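You operate a simulated robot arm through the tools that you are given. There is no shell and no other tool. Be economical: measure what you need, move in short steps, check, and stop when the job is done.

You run a simulated two-armed robot. Do the job below in one go: nothing can be reset, and whatever is moved stays where it is left.

## Task
Pick up the cartridge that says "food" from the pump end of the packing bench with one hand, pass it to the other hand and put it on the lower shelf of the steel table.

Only the result counts: the job must be done as asked and must still hold three seconds after the hand-in. Knocking over, shifting, dropping, spilling or breaking anything else fails it.

## Robot
Two 7-joint arms with two-finger parallel grippers on one trunk, on a base that drives. Base frame: it is fixed to the floor where the robot stands at the start and does not move with it; the origin is under the middle of the robot, x ahead of it, y to its left, z up; the surface under the hand at the start is at about z = 880. Readings come in mm, rad, newtons and seconds.
The left shoulder is at the start at [50, 168, 1032], the right one opposite. With the tool pointing down near the work surface each hand reaches from about 100 to 660 mm from the robot's upright axis, wherever it stands, measured 20 degrees to its own side. Places, roughly: lower shelf of the steel table [-1000, -200, 300]. Payload 1.57 kg a hand.
Tool frame (each hand has its own): the origin (TCP) lies between the finger pads and is the grasp point; the fingertips stand 30 mm ahead of it; z points along the fingers, y is the line along which they close. The gripper opens to 80 mm. The fingers are 17 mm wide and 12 mm thick; the gripper's body (40 by 82 mm) begins 80 mm behind the TCP.
Orientation is that of the tool frame in the base frame, as a unit quaternion [x, y, z, w]. With the fingers straight down and closing along the base's y, the tool's x points along the base's -x, its y along +y and its z along -z.

## Interface
- The arms move only by the tool move_arm. It takes "left_targets", "right_targets" or both (then of equal length, played together; a hand with none holds still); each is text: rows parted by semicolons, each of 7 numbers parted by spaces: the turn, a rotation vector about the base's x, y, z in rad, then the shift along the base's x, y, z in mm, then the finger opening in mm, from 0 to 80. In form: ax ay az dx dy dz jaw; .... A call has 1 to 10 rows; each row shifts and turns the commanded pose from where the row before left it. Each row takes 0.2 s and may step no farther than 50 mm and 0.15 rad from the row before; otherwise, or with a gripper value out of range, the whole call is refused. A pose out of reach is approached as far as the arm can. The call stops where the force on the tool passes 40 N (or 10 N more than at its start, if that is more) or the arm is blocked; 0.2 s more then pass. Each finger travels about 45 mm/s and halts on what it meets, pressing with about 32 N; the grip force reading is that of the motor and also rises with nothing between the fingers. The clock runs only during rows and for 0.2 s after the last one: add rows that do not move to give the fingers time. It gives the time, the measured TCP pose, the force on the tool (base axes), the opening and the grip force at its end, in the units of the frame above (readings bear some noise), with the torque about the TCP (base axes, N m) and any sound that the robot's microphone picked up.
- Cameras (640 x 400 px; columns grow to the right, rows downward): "scene" is now at [136.2, 31.8, 1253.2]; the picture's right is [0.24, -0.97, 0.00], its down [-0.34, -0.08, -0.94] and it looks along [0.91, 0.23, -0.35] (base axes); focal length 264 px, centre (320, 200). "left" rides on the left gripper at [72, 7, -122] in its tool frame; the picture's right is [-0.09, 1.00, 0.00], its down [-0.84, -0.08, -0.54] and it looks along [-0.54, -0.05, 0.84] (tool axes); focal length 238 px, centre (320, 200). "right" rides on the right gripper at [72, -7, -122] in its tool frame; the picture's right is [0.09, 1.00, 0.00], its down [-0.84, 0.08, -0.54] and it looks along [-0.54, 0.05, 0.84] (tool axes); focal length 238 px, centre (320, 200). There is no depth. A picture from a camera that has moved, and an enlarged one, comes with that camera's place and axes in the base frame and with its lens. The place of the scene camera against the robot may be out by one fixed shift of up to 25 mm in any direction.
- capture(camera): a new picture of that camera. No time passes.
- move_column(by): slides the trunk up (or, below 0, down) by that many mm; the arms and the scene camera ride with it, the base frame stays. It gives what a move gives, with no picture.
- roll_base(legs): drives the robot by 1 to 6 legs, each [ahead, left, turn to the left] in mm, mm and rad, along the robot's own axes; the way and the turn of a leg run together, so that a leg with both is an arc; at most 1500 mm and 3.142 rad a leg. The arms and the cameras ride along, it lands a little off, and it stops where it bumps. It gives what a move gives.
- pan_tilt(pan, tilt): turns the head with the scene camera to pan (to the left, within 1.396 rad either way) and tilt (down, from -0.506 to 1.204), counted from straight ahead of the robot. It gives what a move gives.
- enlarge(camera, box): a new picture of the part [left, top, right, bottom] of that camera's present view, enlarged. No time passes.
- job_done(): hands the job in; it is judged then, once.

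Go step by step. Nothing tells you exact positions but the pictures and the camera data: compare them with the known pose of the tool, close in by small moves and look again before you grip or let go. The budget is 120 turns and 92 pictures, counting those below and the enlarged ones. Unless the task says otherwise, let go and move clear before handing in, and close with one line.

The tools are called as a command line: name --argument value ..., lists and objects as JSON in quotes. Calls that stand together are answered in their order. move_arm: Moves the arms, as the interface text tells. Its arguments: {"type":"object","properties":{"left_targets":{"type":"string"},"right_targets":{"type":"string"}},"required":[]} The other tools are called the same way: move_column (by) slides the trunk up or down; roll_base (legs) drives the base; pan_tilt (pan, tilt) turns the head that bears the scene camera; capture (camera) takes a picture; enlarge (camera, box) takes an enlarged picture of a part of a camera's view; job_done () hands the job in.

At the start:

```text
time: 0.0
left_position: [356.0, 277.0, 1112.3]
left_tcp_rot: [0.0, 1.0, 0.0, 0.0]
left_wrist_force: [0.0, -0.1, 1.0]
left_wrist_torque: [0.03, 0.0, 0.02]
left_opening: 80.0
left_grasp_force: 0.1
right_position: [395.5, -109.0, 1159.0]
right_tcp_rot: [0.001, 1.0, 0.001, 0.001]
right_wrist_force: [-0.8, 0.5, -0.2]
right_wrist_torque: [0.0, 0.03, 0.01]
right_opening: 80.0
right_grasp_force: 0.1
trunk travel left (down, up): [-200.0, 243.0]
robot x, y, heading: [-1.2, -1.5, 0.0]
head pan, tilt: [0.243, 0.353]
```

scene: 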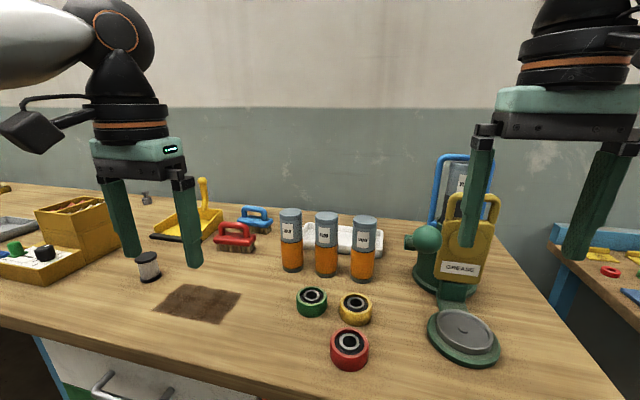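
right: 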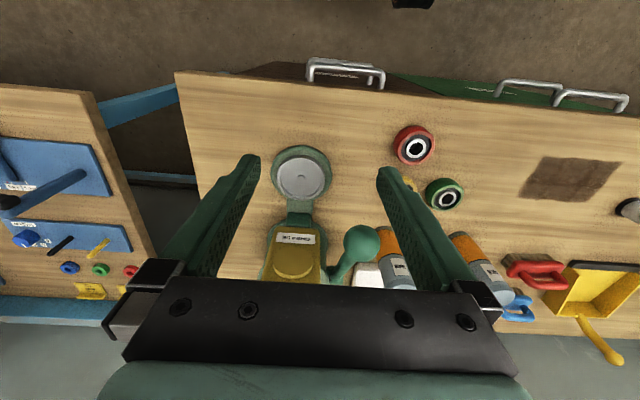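
left: 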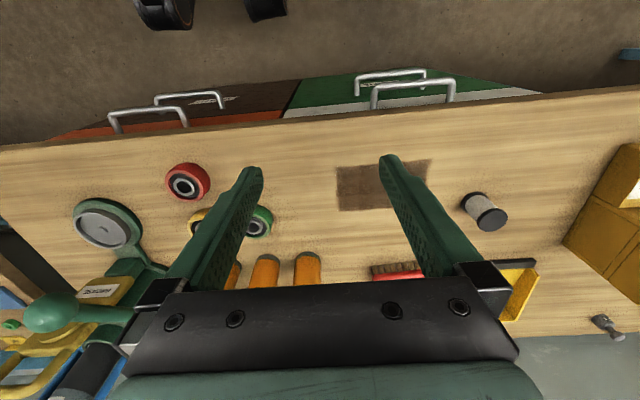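

I see three orange/grey cartridges near a green pump, each with a small label. I'll enlarge to read them.

enlarge --camera "scene" --box '[260, 190, 400, 290]'

enlarge --camera "scene" --box '[390, 140, 530, 300]'

```text
4.00 times, centred on (330, 240) of scene
camera zoom: at [136.2, 31.8, 1253.2], right [0.24, -0.97, 0.0], down [-0.34, -0.08, -0.94], along [0.91, 0.23, -0.35], focal length 1056 px, centre (280, 40)
```

zoom: 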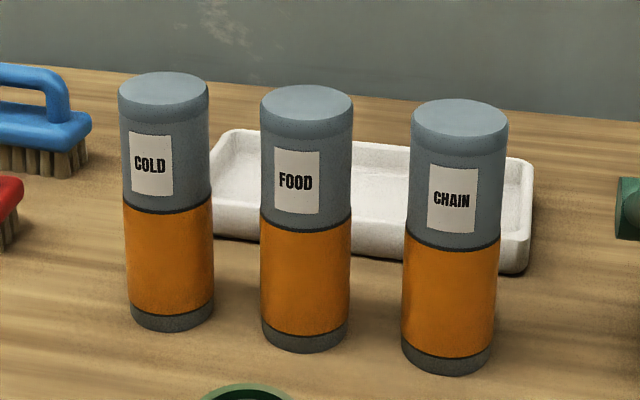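

```text
2.50 times, centred on (460, 220) of scene
camera zoom: at [136.2, 31.8, 1253.2], right [0.24, -0.97, 0.0], down [-0.34, -0.08, -0.94], along [0.91, 0.23, -0.35], focal length 660 px, centre (-30, 150)
```

zoom: 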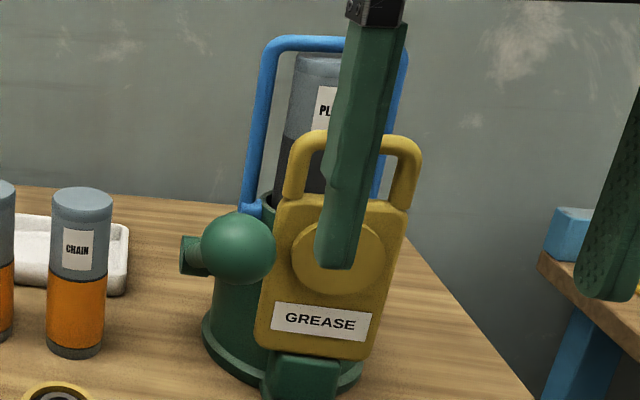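

FOOD is the middle cartridge, at roughly [640, 142], about 50 mm thick with its top near z 1027. I'll bring the left hand nearer and above everything, then locate it with the wrist camera.

move_arm --left_targets "0 0 0 35 -27 0 80;0 0 0 35 -27 0 80;0 0 0 35 -27 0 80;0 0 0 35 -27 0 80;0 0 0 35 -27 0 80"

capture --camera "left"

capture --camera "scene"

```text
time: 1.2
left_position: [463.1, 206.2, 1077.3]
left_tcp_rot: [-0.001, 1.0, 0.001, 0.001]
left_wrist_force: [0.1, 0.6, -0.1]
left_wrist_torque: [0.01, 0.0, 0.0]
left_opening: 80.0
left_grasp_force: 0.1
left hand out of reach, approached as far as the arm can: row 3, 4, 5
right_position: [395.2, -109.7, 1157.5]
right_tcp_rot: [0.001, 1.0, 0.001, 0.001]
right_wrist_force: [0.8, -1.0, 0.8]
right_wrist_torque: [-0.01, -0.04, 0.0]
right_opening: 80.2
right_grasp_force: 0.0
trunk travel left (down, up): [-200.0, 243.0]
robot x, y, heading: [-2.9, -3.2, 0.008]
head pan, tilt: [0.243, 0.353]
```

```text
86 pictures are left
camera left: at [389.7, 212.2, 1198.7], right [0.09, 1.0, 0.0], down [0.84, -0.08, 0.54], along [0.54, -0.05, -0.84], focal length 238 px, centre (320, 200)
```

left: 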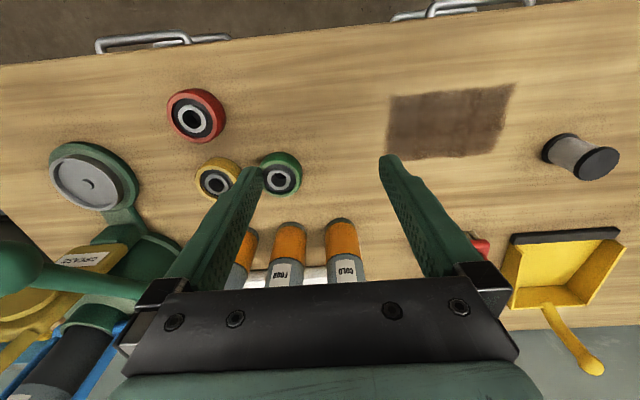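

```text
85 pictures are left
camera scene: at [136.0, 31.7, 1253.2], right [0.24, -0.97, 0.0], down [-0.34, -0.08, -0.94], along [0.91, 0.23, -0.35], focal length 264 px, centre (320, 200)
```

scene: 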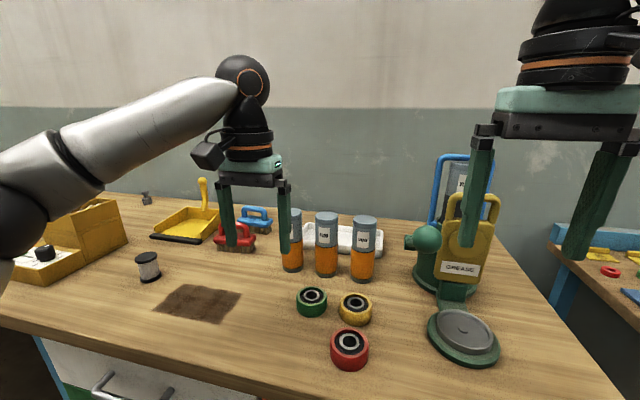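

FOOD comes out at about [641, 138] from both cameras. I'll raise the trunk for reach and drive a little closer to the bench.

move_column --by 120

roll_base --legs '[[50, 0, 0]]'

capture --camera "scene"

capture --camera "left"

```text
time: 2.7
left_position: [462.4, 203.8, 1197.8]
left_tcp_rot: [0.0, 1.0, 0.0, -0.001]
left_wrist_force: [0.1, -0.7, -0.7]
left_wrist_torque: [-0.03, 0.01, -0.03]
left_opening: 80.1
left_grasp_force: 0.0
right_position: [395.6, -109.0, 1278.2]
right_tcp_rot: [0.001, 1.0, 0.001, 0.0]
right_wrist_force: [-0.6, -0.3, 0.1]
right_wrist_torque: [0.01, 0.0, 0.0]
right_opening: 80.2
right_grasp_force: 0.1
trunk travel left (down, up): [-320.0, 123.0]
robot x, y, heading: [-1.8, -1.0, 0.003]
head pan, tilt: [0.243, 0.353]
```

```text
time: 3.6
left_position: [512.5, 205.7, 1196.8]
left_tcp_rot: [0.001, 1.0, 0.0, 0.0]
left_wrist_force: [0.2, 0.2, -1.9]
left_wrist_torque: [0.02, 0.03, 0.02]
left_opening: 79.8
left_grasp_force: 0.0
right_position: [446.0, -111.0, 1277.7]
right_tcp_rot: [0.001, 1.0, 0.001, 0.0]
right_wrist_force: [1.4, 0.1, 0.4]
right_wrist_torque: [0.0, 0.02, 0.0]
right_opening: 80.1
right_grasp_force: 0.0
trunk travel left (down, up): [-320.0, 123.0]
robot x, y, heading: [49.4, -0.2, -0.001]
head pan, tilt: [0.243, 0.353]
```

```text
84 pictures are left
camera scene: at [186.4, 31.8, 1373.0], right [0.24, -0.97, 0.0], down [-0.34, -0.08, -0.94], along [0.91, 0.23, -0.35], focal length 264 px, centre (320, 200)
```

scene: 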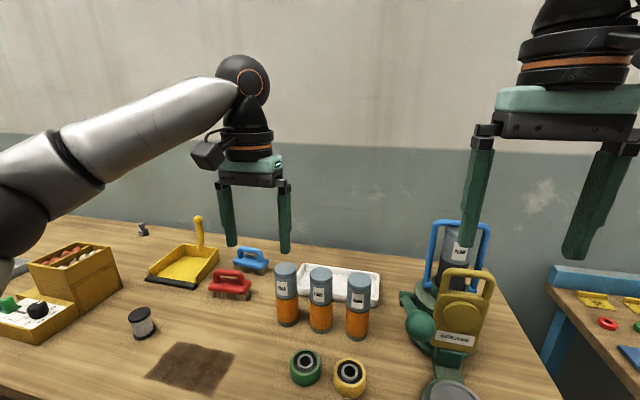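

```text
83 pictures are left
camera left: at [439.9, 212.1, 1318.3], right [0.09, 1.0, 0.0], down [0.84, -0.08, 0.54], along [0.54, -0.05, -0.84], focal length 238 px, centre (320, 200)
```

left: 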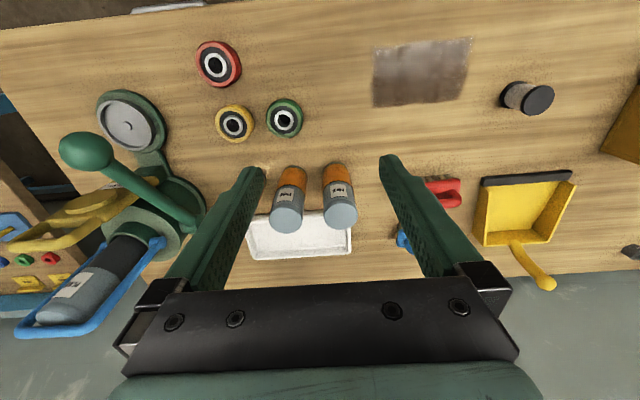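

Good view of the tops now. I'll enlarge it to measure FOOD's top face.

enlarge --camera "left" --box '[240, 150, 400, 250]'

```text
4.00 times, centred on (320, 200) of left
camera zoom: at [439.9, 212.1, 1318.3], right [0.09, 1.0, 0.0], down [0.84, -0.08, 0.54], along [0.54, -0.05, -0.84], focal length 953 px, centre (320, 200)
```

zoom: 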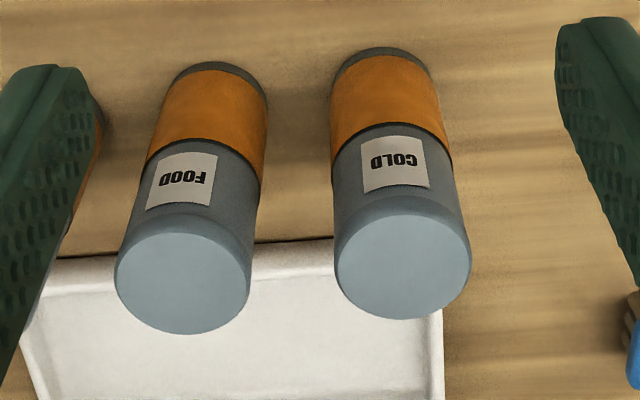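

FOOD top centre works out at [659, 139], its diameter about 52, neighbours 84 mm off. I'll move above it with a narrower opening.

move_arm --left_targets "0 0 0 36 -17 -20 70;0 0 0 36 -17 -20 70;0 0 0 37 -17 -20 70;0 0 0 37 -16 -17 70;0 0 0 0 0 0 70"

capture --camera "left"

capture --camera "scene"

```text
time: 4.8
left_position: [547.5, 216.0, 1148.9]
left_tcp_rot: [0.0, 1.0, -0.001, 0.001]
left_wrist_force: [0.0, -0.2, -0.5]
left_wrist_torque: [0.03, 0.04, -0.02]
left_opening: 70.2
left_grasp_force: 0.1
left hand out of reach, approached as far as the arm can: row 1, 2, 3, 4
right_position: [443.5, -109.1, 1278.6]
right_tcp_rot: [0.001, 1.0, 0.001, 0.001]
right_wrist_force: [-0.6, 0.1, 0.4]
right_wrist_torque: [-0.01, -0.02, 0.01]
right_opening: 79.9
right_grasp_force: 0.1
trunk travel left (down, up): [-320.0, 123.0]
robot x, y, heading: [51.6, 2.0, -0.001]
head pan, tilt: [0.243, 0.353]
```

```text
81 pictures are left
camera left: at [475.0, 223.9, 1269.1], right [0.09, 1.0, 0.0], down [0.84, -0.08, 0.54], along [0.54, -0.05, -0.84], focal length 238 px, centre (320, 200)
```

left: 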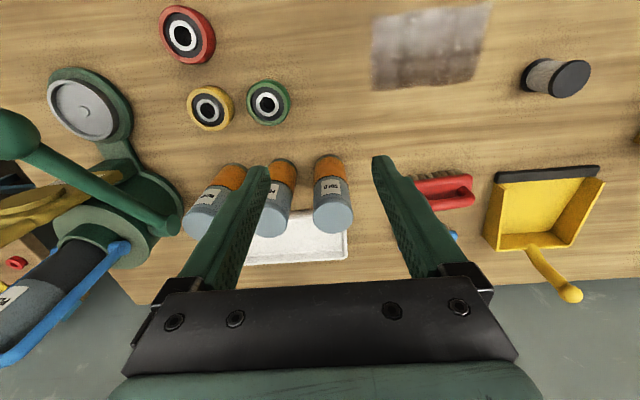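

```text
80 pictures are left
camera scene: at [185.3, 31.9, 1373.2], right [0.24, -0.97, 0.0], down [-0.34, -0.08, -0.94], along [0.91, 0.23, -0.35], focal length 264 px, centre (320, 200)
```

scene: 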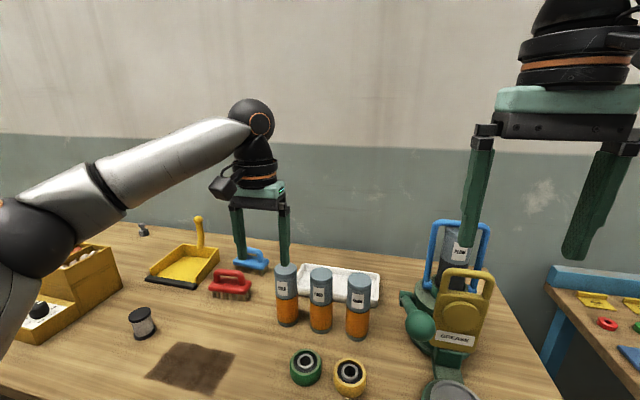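

The straight-down pose is out of reach at this height. I'll raise the trunk more and tilt the tool forward, then see where it goes.

move_column --by 80

move_arm --left_targets "0 -0.15 0 0 0 0 70;0 -0.15 0 0 0 0 70;0 -0.15 0 0 0 0 70;0 -0.15 0 0 0 0 70;0 0 0 0 0 0 70;0 0 0 0 0 0 70"

```text
time: 6.0
left_position: [547.9, 216.2, 1228.8]
left_tcp_rot: [0.0, 1.0, -0.001, 0.001]
left_wrist_force: [-0.1, -0.6, -0.2]
left_wrist_torque: [0.0, -0.01, 0.0]
left_opening: 70.2
left_grasp_force: 0.1
right_position: [445.7, -110.1, 1358.4]
right_tcp_rot: [0.001, 1.0, 0.001, 0.0]
right_wrist_force: [-0.9, 0.6, 0.7]
right_wrist_torque: [0.0, 0.02, 0.0]
right_opening: 80.3
right_grasp_force: 0.1
trunk travel left (down, up): [-400.0, 43.0]
robot x, y, heading: [48.1, 0.9, 0.001]
head pan, tilt: [0.243, 0.353]
```

```text
time: 7.4
left_position: [547.3, 216.8, 1229.2]
left_tcp_rot: [-0.001, 0.955, -0.001, 0.296]
left_wrist_force: [0.1, 0.2, 0.7]
left_wrist_torque: [0.0, -0.01, 0.0]
left_opening: 69.7
left_grasp_force: 0.2
right_position: [443.8, -109.0, 1359.0]
right_tcp_rot: [0.0, 1.0, 0.001, 0.001]
right_wrist_force: [0.4, 0.2, 0.0]
right_wrist_torque: [0.0, 0.02, -0.01]
right_opening: 80.0
right_grasp_force: 0.0
trunk travel left (down, up): [-400.0, 43.0]
robot x, y, heading: [49.7, -2.9, -0.002]
head pan, tilt: [0.243, 0.353]
```

The tilt works and the command starts from the measured pose. Now to hover above FOOD.

move_arm --left_targets "0 0 0 22.3 -15.5 -27.8 70;0 0 0 22.3 -15.5 -27.8 70;0 0 0 22.3 -15.5 -27.8 70;0 0 0 22.3 -15.5 -27.8 70;0 0 0 22.3 -15.5 -27.8 70;0 0 0 0 0 0 70"

capture --camera "left"

capture --camera "scene"

```text
time: 8.8
left_position: [638.0, 165.9, 1094.5]
left_tcp_rot: [0.0, 0.955, -0.002, 0.296]
left_wrist_force: [0.0, -0.5, 0.2]
left_wrist_torque: [0.0, -0.01, 0.0]
left_opening: 70.2
left_grasp_force: 0.1
left hand out of reach, approached as far as the arm can: row 4, 5
right_position: [443.5, -109.7, 1358.8]
right_tcp_rot: [0.001, 1.0, 0.001, 0.001]
right_wrist_force: [-0.3, 1.0, -0.2]
right_wrist_torque: [-0.01, -0.03, 0.0]
right_opening: 80.0
right_grasp_force: 0.3
trunk travel left (down, up): [-400.0, 43.0]
robot x, y, heading: [53.6, -0.6, -0.0]
head pan, tilt: [0.243, 0.353]
```

```text
79 pictures are left
camera left: at [509.6, 172.4, 1154.2], right [0.08, 1.0, 0.05], down [0.38, -0.07, 0.92], along [0.92, -0.05, -0.39], focal length 238 px, centre (320, 200)
```

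left: 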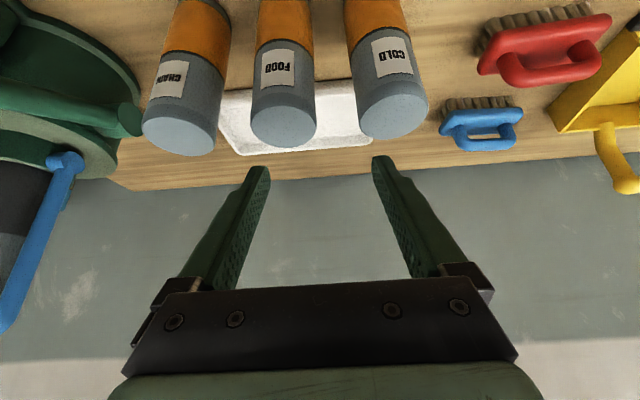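

```text
78 pictures are left
camera scene: at [185.3, 31.7, 1453.2], right [0.24, -0.97, 0.0], down [-0.34, -0.08, -0.94], along [0.91, 0.23, -0.35], focal length 264 px, centre (320, 200)
```

scene: 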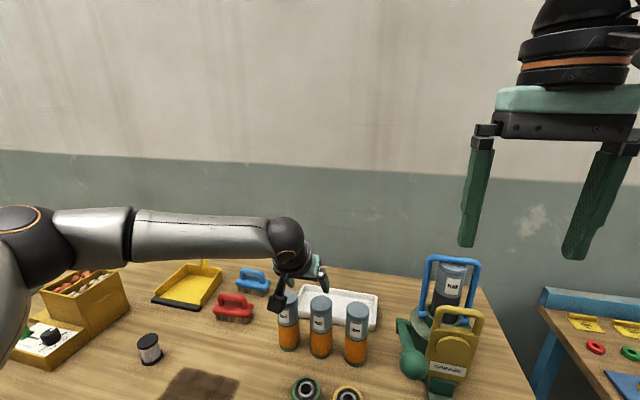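

The arm reaches best about 20° to its own side, so I'll pull the hand back and drive the base a bit ahead and to the right.

move_arm --left_targets "0 0 0 -40 10 20 70;0 0 0 -40 10 20 70;0 0 0 -40 10 0 70"

roll_base --legs '[[0, -90, 0], [40, 0, 0]]'

capture --camera "left"

```text
time: 9.6
left_position: [517.2, 195.5, 1137.3]
left_tcp_rot: [-0.002, 0.955, 0.0, 0.297]
left_wrist_force: [-0.1, 0.0, 0.5]
left_wrist_torque: [0.01, -0.04, 0.0]
left_opening: 69.8
left_grasp_force: 0.1
right_position: [444.8, -110.7, 1359.4]
right_tcp_rot: [0.001, 1.0, 0.002, 0.0]
right_wrist_force: [-0.1, 0.8, -1.2]
right_wrist_torque: [0.03, -0.02, 0.01]
right_opening: 80.0
right_grasp_force: 0.1
trunk travel left (down, up): [-400.0, 43.0]
robot x, y, heading: [51.3, -3.2, -0.001]
head pan, tilt: [0.243, 0.353]
```

```text
time: 11.5
left_position: [557.6, 104.2, 1135.5]
left_tcp_rot: [0.001, 0.955, -0.001, 0.296]
left_wrist_force: [0.2, 0.4, -0.7]
left_wrist_torque: [0.01, 0.02, -0.03]
left_opening: 70.0
left_grasp_force: 0.0
right_position: [486.0, -202.5, 1358.0]
right_tcp_rot: [0.002, 1.0, 0.001, 0.0]
right_wrist_force: [0.3, -0.3, -0.2]
right_wrist_torque: [0.0, 0.02, -0.02]
right_opening: 79.9
right_grasp_force: 0.0
trunk travel left (down, up): [-400.0, 43.0]
robot x, y, heading: [91.0, -89.8, -0.002]
head pan, tilt: [0.243, 0.353]
```

```text
77 pictures are left
camera left: at [429.7, 109.7, 1195.3], right [0.08, 1.0, 0.05], down [0.38, -0.08, 0.92], along [0.92, -0.05, -0.39], focal length 238 px, centre (320, 200)
```

left: 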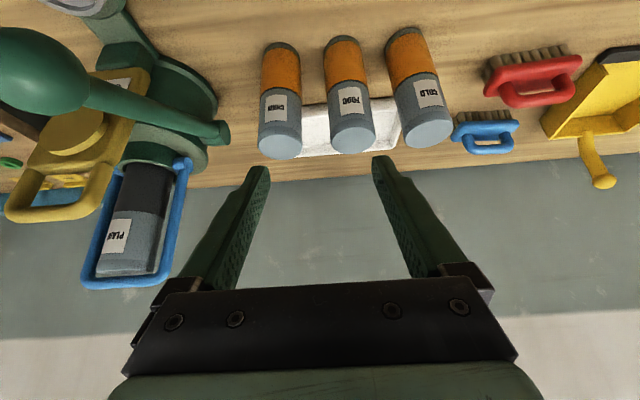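

FOOD is confirmed at [658, 139]. Hover above it.

move_arm --left_targets "0 0 0 25 9 -12 70;0 0 0 25 9 -13 70;0 0 0 25 9 -13 70;0 0 0 25 8 -12 70;0 0 0 0 0 0 70"

capture --camera "left"

capture --camera "scene"

```text
time: 12.7
left_position: [656.5, 137.5, 1087.6]
left_tcp_rot: [0.0, 0.955, -0.001, 0.296]
left_wrist_force: [0.7, 0.0, 0.5]
left_wrist_torque: [-0.01, -0.02, -0.02]
left_opening: 70.2
left_grasp_force: 0.0
right_position: [484.2, -201.4, 1358.2]
right_tcp_rot: [0.002, 1.0, 0.0, 0.001]
right_wrist_force: [-0.1, 0.1, -0.7]
right_wrist_torque: [0.03, 0.02, 0.0]
right_opening: 80.1
right_grasp_force: 0.1
trunk travel left (down, up): [-400.0, 43.0]
robot x, y, heading: [89.2, -90.5, -0.004]
head pan, tilt: [0.243, 0.353]
```

```text
76 pictures are left
camera left: at [527.8, 145.4, 1146.0], right [0.08, 1.0, 0.05], down [0.38, -0.08, 0.92], along [0.92, -0.05, -0.39], focal length 238 px, centre (320, 200)
```

left: 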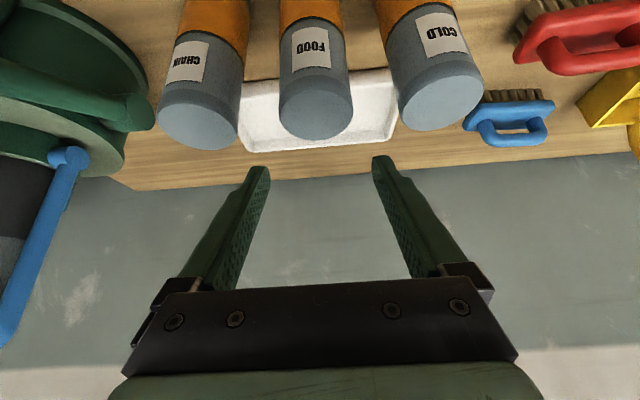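

```text
75 pictures are left
camera scene: at [225.0, -59.8, 1453.3], right [0.24, -0.97, 0.0], down [-0.34, -0.08, -0.94], along [0.91, 0.22, -0.34], focal length 264 px, centre (320, 200)
```

scene: 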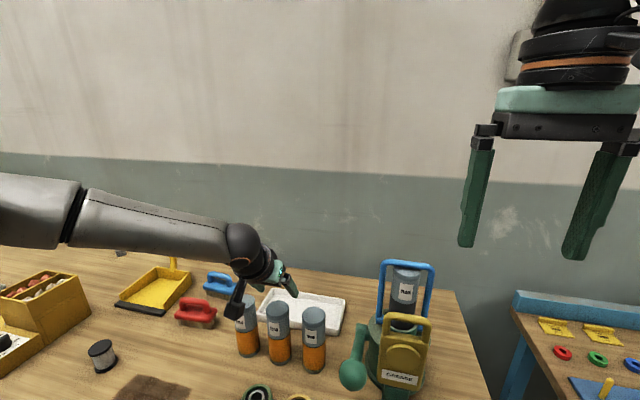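

Aligned at y ≈ 139. Descend straight to z ≈ 1000.

move_arm --left_targets "0 0 0 0.5 0.5 -22 70;0 0 0 0.5 0.5 -22 70;0 0 0 0.5 0 -22 70;0 0 0 0 0 -22 70;0 0 0 0 0 0 70"

capture --camera "left"

enlarge --camera "scene" --box '[180, 240, 370, 390]'

```text
time: 13.9
left_position: [657.7, 139.2, 998.6]
left_tcp_rot: [0.0, 0.955, -0.001, 0.296]
left_wrist_force: [-0.3, -0.2, -0.4]
left_wrist_torque: [-0.01, 0.02, 0.02]
left_opening: 70.2
left_grasp_force: 0.1
right_position: [484.2, -201.8, 1358.1]
right_tcp_rot: [0.003, 1.0, 0.001, 0.001]
right_wrist_force: [-0.5, -0.3, 1.3]
right_wrist_torque: [-0.03, 0.01, 0.04]
right_opening: 80.1
right_grasp_force: 0.1
trunk travel left (down, up): [-400.0, 43.0]
robot x, y, heading: [89.2, -92.8, -0.004]
head pan, tilt: [0.243, 0.353]
```

```text
74 pictures are left
camera left: at [529.8, 146.9, 1057.8], right [0.08, 1.0, 0.05], down [0.38, -0.08, 0.92], along [0.92, -0.05, -0.39], focal length 238 px, centre (320, 200)
```

left: 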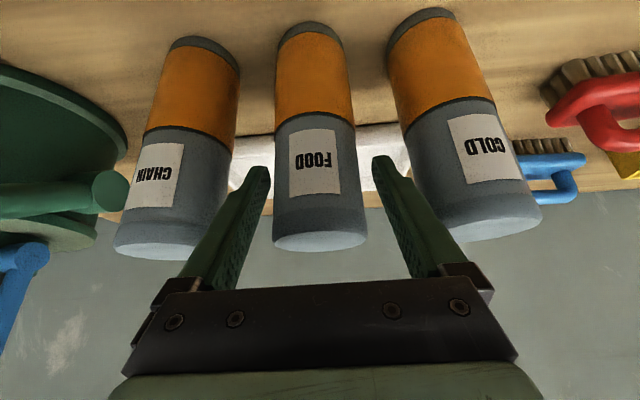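

```text
2.67 times, centred on (275, 315) of scene
camera zoom: at [225.1, -59.8, 1453.2], right [0.24, -0.97, 0.0], down [-0.34, -0.08, -0.94], along [0.91, 0.22, -0.34], focal length 704 px, centre (440, -107)
```

zoom: 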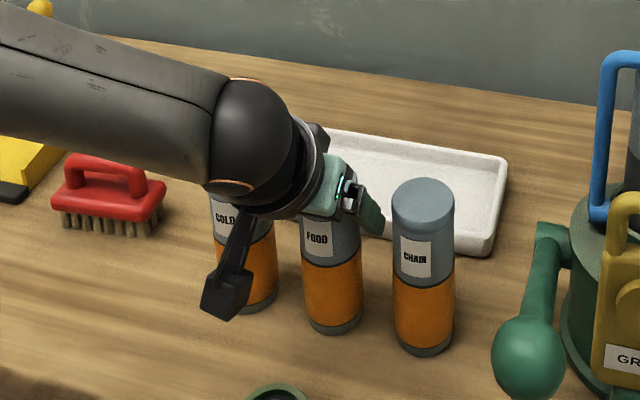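

The fingers straddle FOOD evenly. Close.

move_arm --left_targets "0 0 0 0 0 0 40;0 0 0 0 0 0 40;0 0 0 0 0 0 40;0 0 0 0 0 0 40"

capture --camera "left"

```text
time: 14.9
left_position: [657.8, 139.3, 998.7]
left_tcp_rot: [0.0, 0.955, 0.0, 0.296]
left_wrist_force: [-0.2, -0.9, 0.6]
left_wrist_torque: [-0.04, 0.01, 0.01]
left_opening: 51.6
left_grasp_force: 32.3
right_position: [484.4, -201.4, 1358.5]
right_tcp_rot: [0.002, 1.0, 0.001, 0.0]
right_wrist_force: [-0.1, -0.3, 0.4]
right_wrist_torque: [0.01, 0.04, -0.01]
right_opening: 79.8
right_grasp_force: 0.0
trunk travel left (down, up): [-400.0, 43.0]
robot x, y, heading: [89.4, -93.3, 0.0]
head pan, tilt: [0.243, 0.353]
```

```text
72 pictures are left
camera left: at [529.7, 146.8, 1057.8], right [0.08, 1.0, 0.05], down [0.38, -0.08, 0.92], along [0.92, -0.05, -0.39], focal length 238 px, centre (320, 200)
```

left: 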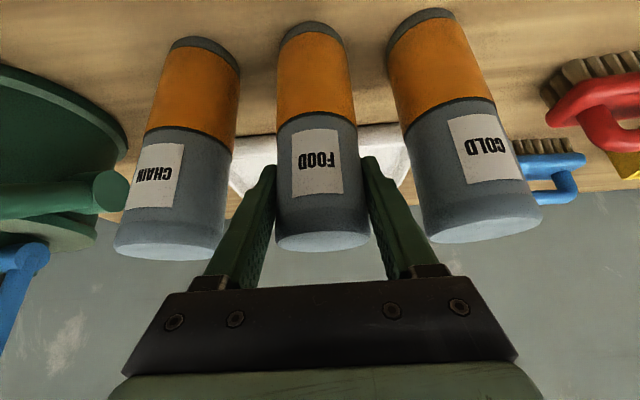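

Gripped at 51.6 mm. Lift straight up, then draw back towards the robot.

move_arm --left_targets "0 0 0 0 0 20 40;0 0 0 0 0 25 40;0 0 0 0 0 25 40;0 0 0 -25 0 25 40;0 0 0 -40 0 20 40;0 0 0 -45 0 15 40;0 0 0 -45 0 0 40;0 0 0 -45 0 0 40"

capture --camera "scene"

capture --camera "left"

```text
time: 16.7
left_position: [461.8, 139.0, 1130.7]
left_tcp_rot: [0.0, 0.956, -0.002, 0.295]
left_wrist_force: [-0.5, -0.2, -2.9]
left_wrist_torque: [0.0, -0.01, -0.02]
left_opening: 51.4
left_grasp_force: 32.3
left hand out of reach, approached as far as the arm can: row 8
right_position: [483.7, -200.9, 1359.5]
right_tcp_rot: [0.002, 1.0, 0.001, 0.001]
right_wrist_force: [-0.2, 0.2, -0.9]
right_wrist_torque: [0.01, -0.02, -0.02]
right_opening: 80.3
right_grasp_force: 0.1
trunk travel left (down, up): [-400.0, 43.0]
robot x, y, heading: [86.9, -90.5, -0.001]
head pan, tilt: [0.243, 0.353]
```

```text
71 pictures are left
camera scene: at [224.7, -59.3, 1453.3], right [0.24, -0.97, 0.0], down [-0.33, -0.08, -0.94], along [0.91, 0.22, -0.34], focal length 264 px, centre (320, 200)
```

scene: 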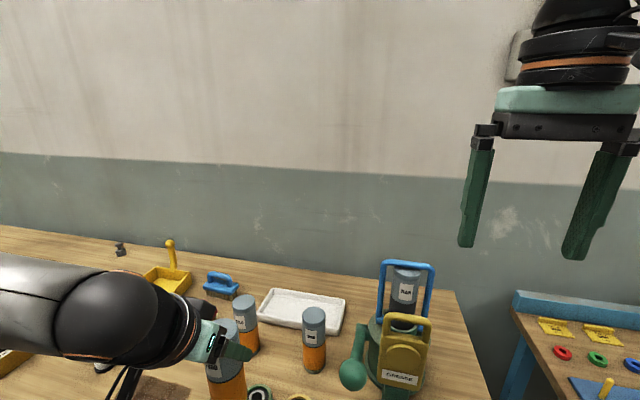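

```text
70 pictures are left
camera left: at [334.1, 146.5, 1189.1], right [0.08, 1.0, 0.05], down [0.39, -0.08, 0.92], along [0.92, -0.05, -0.39], focal length 238 px, centre (320, 200)
```

left: 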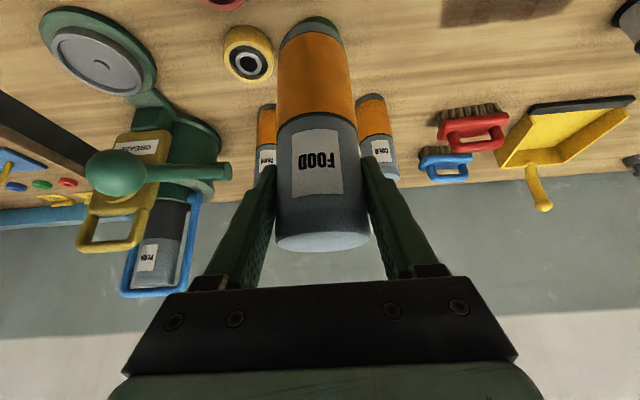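

FOOD is lifted cleanly. Back away from the bench and look around.

roll_base --legs '[[-280, 0, 0]]'

pan_tilt --pan -1.39 --tilt 0.5

capture --camera "scene"

pan_tilt --pan 1.39 --tilt 0.5

capture --camera "scene"

```text
time: 18.7
left_position: [190.1, 140.9, 1130.1]
left_tcp_rot: [-0.001, 0.956, -0.002, 0.294]
left_wrist_force: [-0.4, -0.3, -3.3]
left_wrist_torque: [0.0, 0.02, -0.03]
left_opening: 51.6
left_grasp_force: 31.8
right_position: [212.1, -200.0, 1359.4]
right_tcp_rot: [0.001, 1.0, 0.001, 0.0]
right_wrist_force: [-0.2, -0.6, 0.5]
right_wrist_torque: [-0.03, 0.0, 0.0]
right_opening: 79.9
right_grasp_force: 0.2
trunk travel left (down, up): [-400.0, 43.0]
robot x, y, heading: [-182.9, -87.5, 0.008]
head pan, tilt: [0.243, 0.353]
```

```text
time: 20.4
left_position: [190.4, 141.6, 1130.3]
left_tcp_rot: [-0.001, 0.955, -0.001, 0.295]
left_wrist_force: [0.7, 0.3, -3.5]
left_wrist_torque: [-0.01, -0.03, -0.01]
left_opening: 51.4
left_grasp_force: 32.1
right_position: [212.3, -200.9, 1358.5]
right_tcp_rot: [0.0, 1.0, 0.001, -0.001]
right_wrist_force: [-0.5, -0.4, 0.1]
right_wrist_torque: [-0.01, 0.03, -0.04]
right_opening: 80.1
right_grasp_force: 0.1
trunk travel left (down, up): [-400.0, 43.0]
robot x, y, heading: [-182.9, -90.1, 0.004]
head pan, tilt: [-1.389, 0.499]
```

```text
69 pictures are left
camera scene: at [-120.9, -170.9, 1439.7], right [-0.98, -0.18, 0.0], down [-0.09, 0.47, -0.88], along [0.16, -0.86, -0.48], focal length 264 px, centre (320, 200)
```

scene: 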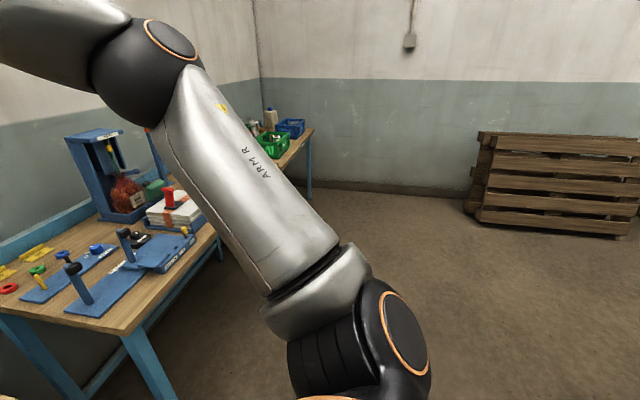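

```text
time: 22.8
left_position: [190.5, 140.7, 1130.4]
left_tcp_rot: [-0.002, 0.956, -0.001, 0.295]
left_wrist_force: [0.4, -0.4, -2.3]
left_wrist_torque: [0.0, -0.02, -0.01]
left_opening: 51.6
left_grasp_force: 32.1
right_position: [213.0, -200.0, 1359.0]
right_tcp_rot: [0.001, 1.0, 0.0, 0.0]
right_wrist_force: [0.2, -0.3, 0.3]
right_wrist_torque: [0.01, 0.03, 0.03]
right_opening: 79.8
right_grasp_force: 0.0
trunk travel left (down, up): [-400.0, 43.0]
robot x, y, heading: [-186.0, -93.5, 0.002]
head pan, tilt: [1.389, 0.499]
```

```text
68 pictures are left
camera scene: at [-121.1, 8.1, 1439.7], right [0.98, -0.18, 0.0], down [-0.09, -0.47, -0.88], along [0.16, 0.86, -0.48], focal length 264 px, centre (320, 200)
```

scene: 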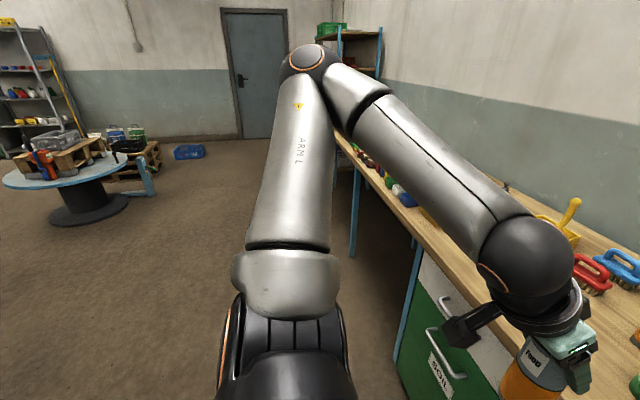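

There is free floor to the left, so I'll turn around in place towards the steel table and look.

roll_base --legs '[[0, 0, 1.57]]'

pan_tilt --pan 1.3 --tilt 0.5

capture --camera "scene"

```text
time: 27.0
left_position: [-413.6, 284.4, 1130.0]
left_tcp_rot: [-0.675, 0.676, 0.207, 0.21]
left_wrist_force: [-0.2, 0.1, -3.0]
left_wrist_torque: [-0.03, 0.02, 0.04]
left_opening: 51.5
left_grasp_force: 31.9
right_position: [-72.5, 304.4, 1358.2]
right_tcp_rot: [-0.706, 0.708, 0.001, -0.001]
right_wrist_force: [1.0, 0.2, -1.1]
right_wrist_torque: [0.02, 0.0, -0.02]
right_opening: 79.8
right_grasp_force: 0.1
trunk travel left (down, up): [-400.0, 43.0]
robot x, y, heading: [-184.9, -91.9, 1.567]
head pan, tilt: [1.389, 0.499]
```

```text
time: 27.7
left_position: [-412.6, 284.6, 1129.6]
left_tcp_rot: [-0.675, 0.677, 0.206, 0.209]
left_wrist_force: [0.1, -0.2, -3.9]
left_wrist_torque: [-0.01, 0.0, 0.01]
left_opening: 51.5
left_grasp_force: 31.7
right_position: [-72.2, 304.7, 1358.4]
right_tcp_rot: [-0.706, 0.708, 0.001, -0.001]
right_wrist_force: [0.4, 0.5, -0.1]
right_wrist_torque: [0.01, -0.01, 0.01]
right_opening: 79.9
right_grasp_force: 0.1
trunk travel left (down, up): [-400.0, 43.0]
robot x, y, heading: [-183.6, -87.4, 1.568]
head pan, tilt: [1.3, 0.499]
```

```text
67 pictures are left
camera scene: at [-265.3, -16.8, 1439.7], right [0.27, 0.96, 0.0], down [0.46, -0.13, -0.88], along [-0.85, 0.24, -0.48], focal length 264 px, centre (320, 200)
```

scene: 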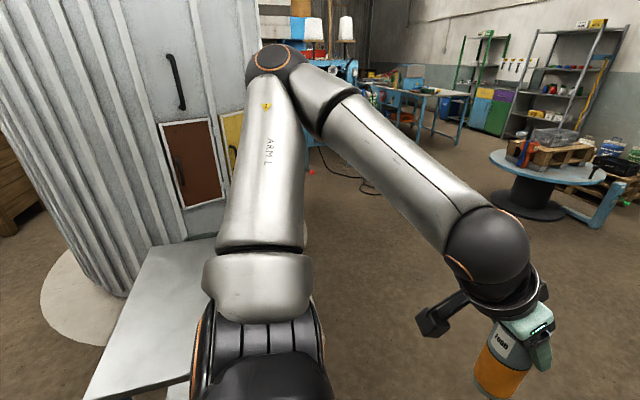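

A grey table top shows at lower left, which should be the steel table. I'll finish the turn.

roll_base --legs '[[0, 0, 1.5]]'

pan_tilt --pan 0.1 --tilt 0.65

capture --camera "scene"

```text
time: 31.8
left_position: [-568.7, -303.5, 1129.0]
left_tcp_rot: [0.955, -0.023, -0.295, -0.009]
left_wrist_force: [0.0, 0.0, -3.7]
left_wrist_torque: [0.03, -0.03, -0.05]
left_opening: 51.5
left_grasp_force: 32.6
right_position: [-573.4, 37.9, 1358.1]
right_tcp_rot: [1.0, -0.026, 0.0, 0.0]
right_wrist_force: [-0.5, 0.6, 0.4]
right_wrist_torque: [0.0, -0.01, 0.01]
right_opening: 79.8
right_grasp_force: 0.0
trunk travel left (down, up): [-400.0, 43.0]
robot x, y, heading: [-177.0, -90.6, 3.09]
head pan, tilt: [1.3, 0.499]
```

```text
time: 33.2
left_position: [-569.7, -304.7, 1129.8]
left_tcp_rot: [0.955, -0.024, -0.296, -0.009]
left_wrist_force: [0.4, 0.2, -3.1]
left_wrist_torque: [0.01, -0.01, -0.05]
left_opening: 51.6
left_grasp_force: 31.4
right_position: [-574.8, 38.4, 1359.0]
right_tcp_rot: [1.0, -0.025, 0.0, 0.001]
right_wrist_force: [-0.4, -0.3, 0.9]
right_wrist_torque: [-0.02, 0.0, -0.03]
right_opening: 79.9
right_grasp_force: 0.2
trunk travel left (down, up): [-400.0, 43.0]
robot x, y, heading: [-183.7, -91.3, 3.09]
head pan, tilt: [0.099, 0.649]
```

```text
66 pictures are left
camera scene: at [-304.5, -84.0, 1426.3], right [-0.05, 1.0, 0.0], down [0.6, 0.03, -0.8], along [-0.8, -0.04, -0.6], focal length 264 px, centre (320, 200)
```

scene: 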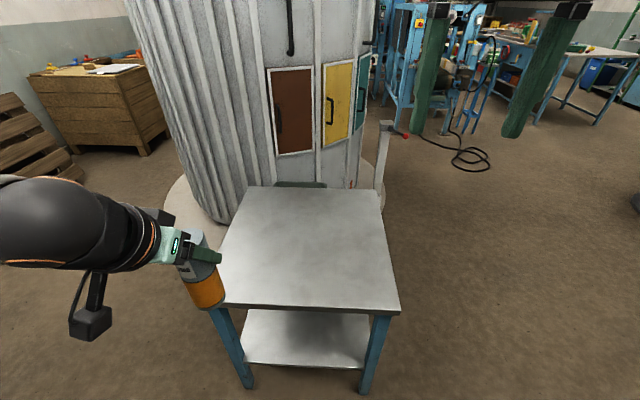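

The steel table is directly ahead: its top is about z 690, front edge near x −740, and the lower shelf is open in front. I'll straighten the heading, lower the trunk for the hand-over, and read poses.

roll_base --legs '[[0, 0, 0.05]]'

move_column --by -180

pan_tilt --pan 0 --tilt 0.75

capture --camera "scene"

```text
time: 34.0
left_position: [-558.3, -321.9, 1130.2]
left_tcp_rot: [0.956, 0.001, -0.295, -0.002]
left_wrist_force: [0.4, -1.2, -3.1]
left_wrist_torque: [0.0, -0.01, 0.03]
left_opening: 51.3
left_grasp_force: 32.4
right_position: [-579.9, 18.7, 1358.1]
right_tcp_rot: [1.0, -0.001, 0.0, 0.002]
right_wrist_force: [-0.7, 0.3, -0.1]
right_wrist_torque: [-0.01, -0.03, -0.01]
right_opening: 79.9
right_grasp_force: 0.1
trunk travel left (down, up): [-400.0, 43.0]
robot x, y, heading: [-183.9, -91.3, 3.142]
head pan, tilt: [0.099, 0.649]
```

```text
time: 36.0
left_position: [-557.3, -321.2, 950.1]
left_tcp_rot: [0.955, 0.0, -0.296, -0.001]
left_wrist_force: [-0.2, -0.1, -2.7]
left_wrist_torque: [0.0, -0.02, 0.01]
left_opening: 51.4
left_grasp_force: 31.8
right_position: [-579.7, 19.8, 1177.9]
right_tcp_rot: [1.0, -0.001, 0.0, 0.001]
right_wrist_force: [-0.5, -0.1, 0.2]
right_wrist_torque: [0.01, 0.02, 0.0]
right_opening: 80.0
right_grasp_force: 0.0
trunk travel left (down, up): [-220.0, 223.0]
robot x, y, heading: [-184.3, -92.9, 3.14]
head pan, tilt: [0.099, 0.649]
```

```text
time: 36.7
left_position: [-558.2, -321.0, 949.4]
left_tcp_rot: [0.956, 0.0, -0.295, -0.001]
left_wrist_force: [-0.4, 0.1, -2.7]
left_wrist_torque: [0.02, 0.0, -0.02]
left_opening: 51.4
left_grasp_force: 32.1
right_position: [-579.7, 18.3, 1178.0]
right_tcp_rot: [1.0, -0.001, 0.001, 0.002]
right_wrist_force: [-0.3, -0.1, 0.0]
right_wrist_torque: [0.01, 0.0, 0.02]
right_opening: 80.0
right_grasp_force: 0.1
trunk travel left (down, up): [-220.0, 223.0]
robot x, y, heading: [-184.6, -91.9, 3.139]
head pan, tilt: [0.0, 0.75]
```

```text
65 pictures are left
camera scene: at [-300.7, -81.6, 1237.7], right [0.0, 1.0, 0.0], down [0.68, 0.0, -0.73], along [-0.73, 0.0, -0.68], focal length 264 px, centre (320, 200)
```

scene: 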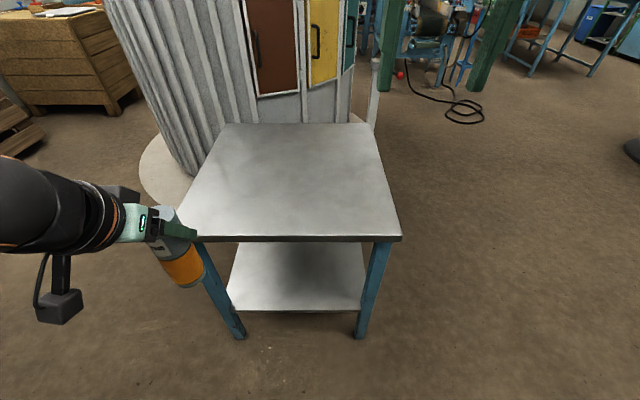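

The geometry is consistent. I'll bring the cartridge towards the robot's middle with the left hand and spin the right hand's yaw, keeping it clear.

move_arm --left_targets "0 0 0 -15 30 0 40;0 0 0 -15 30 0 40;0 0 0 -15 30 0 40;0 0 0 -15 30 0 40;0 0 0 -15 29 0 40;0 0 0 0 0 0 40" --right_targets "0 0 0.15 5 8 -20 80;0 0 0.15 5 8 -20 80;0 0 0.15 5 8 -20 80;0 0 0.15 5 8 -20 80;0 0 0.15 5 8 -20 80;0 0 0 0 0 0 80"

capture --camera "scene"

```text
time: 38.1
left_position: [-627.1, -185.9, 950.2]
left_tcp_rot: [0.956, 0.0, -0.294, -0.003]
left_wrist_force: [0.0, -0.6, -3.1]
left_wrist_torque: [0.01, -0.03, -0.03]
left_opening: 51.3
left_grasp_force: 31.8
left hand out of reach, approached as far as the arm can: row 5
right_position: [-555.5, 56.5, 1078.7]
right_tcp_rot: [0.931, 0.366, 0.0, 0.001]
right_wrist_force: [-0.1, -0.2, -0.1]
right_wrist_torque: [0.0, 0.0, 0.01]
right_opening: 80.1
right_grasp_force: 0.0
trunk travel left (down, up): [-220.0, 223.0]
robot x, y, heading: [-185.7, -90.0, 3.139]
head pan, tilt: [0.0, 0.75]
```

```text
64 pictures are left
camera scene: at [-301.0, -81.5, 1237.6], right [0.0, 1.0, 0.0], down [0.68, 0.0, -0.73], along [-0.73, 0.0, -0.68], focal length 264 px, centre (320, 200)
```

scene: 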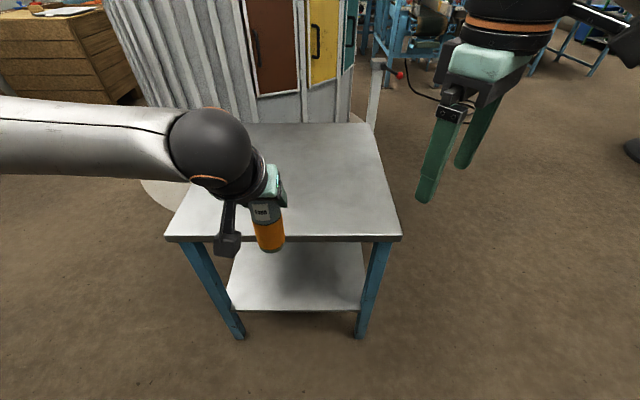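

The left hand now holds FOOD at [-627, -186]. I'll tilt the right hand towards it in a standoff pose.

move_arm --right_targets "-0.102 0.110 0 2 2 -12 80;-0.102 0.110 0 2 2 -12 80;-0.102 0.110 0 2 2 -12 80;-0.102 0.110 0 2 2 -12 80;-0.102 0.110 0 2 2 -12 80;-0.102 0.110 0 2 2 -12 80;-0.102 0.110 0 2 2 -12 80;-0.102 0.110 0 2 2 -12 80;0 0 0 0 0 0 80"

capture --camera "scene"

capture --camera "right"

```text
time: 40.1
left_position: [-627.9, -185.6, 950.8]
left_tcp_rot: [0.956, 0.0, -0.295, -0.003]
left_wrist_force: [1.0, 0.4, -3.0]
left_wrist_torque: [-0.02, 0.0, 0.01]
left_opening: 51.6
left_grasp_force: 31.3
right_position: [-578.5, 89.0, 990.9]
right_tcp_rot: [0.769, 0.303, -0.524, 0.206]
right_wrist_force: [-0.3, -0.3, 1.0]
right_wrist_torque: [-0.02, 0.0, 0.02]
right_opening: 80.0
right_grasp_force: 0.2
right hand out of reach, approached as far as the arm can: row 6, 7, 8
trunk travel left (down, up): [-220.0, 223.0]
robot x, y, heading: [-189.7, -90.6, 3.138]
head pan, tilt: [0.0, 0.75]
```

```text
63 pictures are left
camera scene: at [-300.7, -81.5, 1237.7], right [0.0, 1.0, 0.0], down [0.68, 0.0, -0.73], along [-0.73, 0.0, -0.68], focal length 264 px, centre (320, 200)
```

scene: 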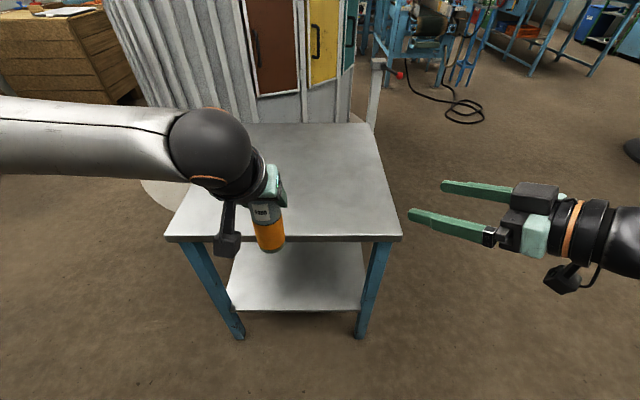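

```text
62 pictures are left
camera right: at [-479.6, 188.9, 968.7], right [0.7, -0.71, -0.09], down [0.2, 0.08, 0.98], along [-0.68, -0.7, 0.2], focal length 238 px, centre (320, 200)
```

right: 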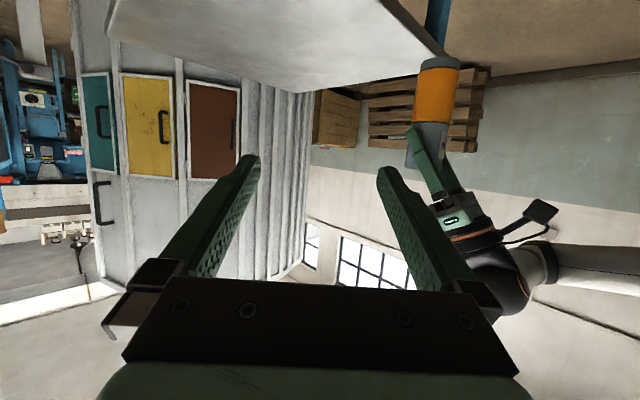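

Right hand is oriented well. I'll steepen it slightly (so its camera clears the shelf later) and go to a standoff pose before the lower half of FOOD.

move_arm --right_targets "0.068 -0.073 0 2 -30 -8 80;0.068 -0.073 0 4 -40 -9 80;0 0 0 4 -40 -10 80;0 0 0 4 -40 -10 80;0 0 0 4 -40 -10 80;0 0 0 0 0 0 80"

capture --camera "scene"

capture --camera "right"

```text
time: 41.5
left_position: [-627.0, -185.3, 950.8]
left_tcp_rot: [0.956, 0.0, -0.294, -0.003]
left_wrist_force: [1.0, -0.5, -2.3]
left_wrist_torque: [0.01, 0.0, 0.0]
left_opening: 51.6
left_grasp_force: 32.6
right_position: [-564.5, -100.2, 946.3]
right_tcp_rot: [0.817, 0.321, -0.446, 0.176]
right_wrist_force: [0.3, -0.8, 0.1]
right_wrist_torque: [-0.03, 0.01, 0.05]
right_opening: 80.0
right_grasp_force: 0.1
right hand out of reach, approached as far as the arm can: row 1
trunk travel left (down, up): [-220.0, 223.0]
robot x, y, heading: [-188.4, -88.8, 3.138]
head pan, tilt: [0.0, 0.75]
```

```text
61 pictures are left
camera scene: at [-300.8, -81.5, 1237.7], right [0.0, 1.0, 0.0], down [0.68, 0.0, -0.73], along [-0.73, 0.0, -0.68], focal length 264 px, centre (320, 200)
```

scene: 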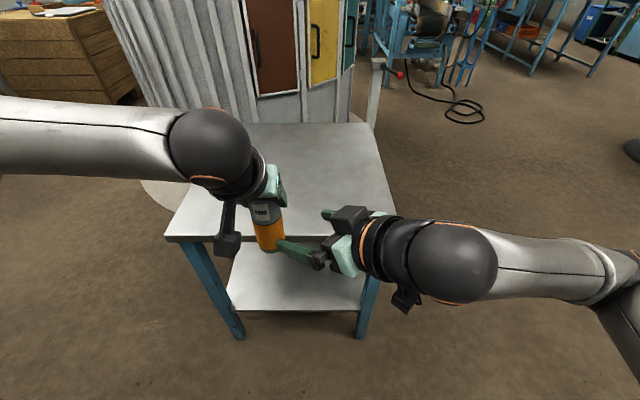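

```text
60 pictures are left
camera right: at [-463.7, 0.2, 952.3], right [0.71, -0.7, -0.08], down [0.06, -0.05, 1.0], along [-0.7, -0.72, 0.0], focal length 238 px, centre (320, 200)
```

right: 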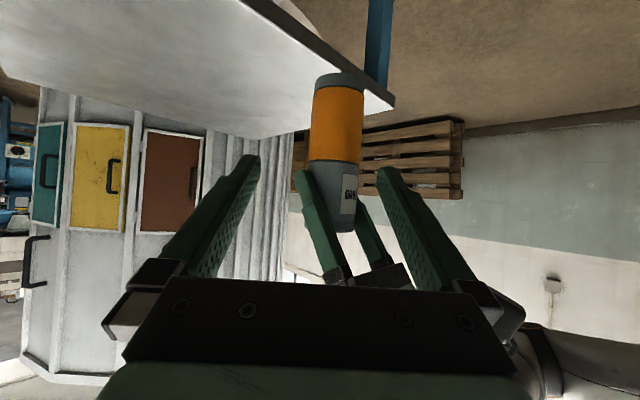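

Everything checks out: FOOD centre [-627, -185], base z ≈ 832. Align on the approach line and go half way.

move_arm --right_targets "0 0 0 -1 -28 -12 80;0 0 0 -15.4 -14.4 -13.5 80;0 0 0 -15.4 -14.4 -13.5 80;0 0 0 0 0 0 80"

capture --camera "right"

enlarge --camera "scene" --box '[180, 140, 400, 290]'

```text
time: 42.5
left_position: [-628.2, -184.7, 950.0]
left_tcp_rot: [0.956, -0.001, -0.295, -0.003]
left_wrist_force: [0.6, -0.6, -3.1]
left_wrist_torque: [0.02, -0.02, -0.01]
left_opening: 51.5
left_grasp_force: 32.3
right_position: [-598.0, -157.9, 906.9]
right_tcp_rot: [0.817, 0.321, -0.446, 0.175]
right_wrist_force: [0.1, -0.2, 0.1]
right_wrist_torque: [0.01, 0.0, -0.02]
right_opening: 80.1
right_grasp_force: 0.1
trunk travel left (down, up): [-220.0, 223.0]
robot x, y, heading: [-182.8, -93.6, 3.143]
head pan, tilt: [0.0, 0.75]
```

```text
59 pictures are left
camera right: at [-497.4, -56.1, 911.4], right [0.71, -0.7, -0.08], down [0.06, -0.05, 1.0], along [-0.7, -0.72, 0.0], focal length 238 px, centre (320, 200)
```

right: 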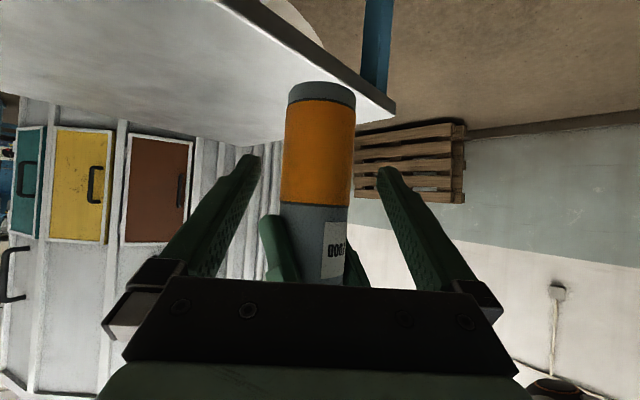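

```text
2.67 times, centred on (290, 215) of scene
camera zoom: at [-300.8, -81.5, 1237.7], right [0.0, 1.0, 0.0], down [0.68, 0.0, -0.73], along [-0.73, 0.0, -0.68], focal length 704 px, centre (400, 160)
```

zoom: 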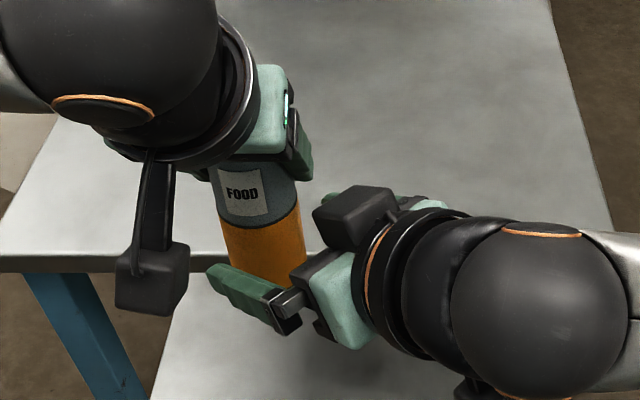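

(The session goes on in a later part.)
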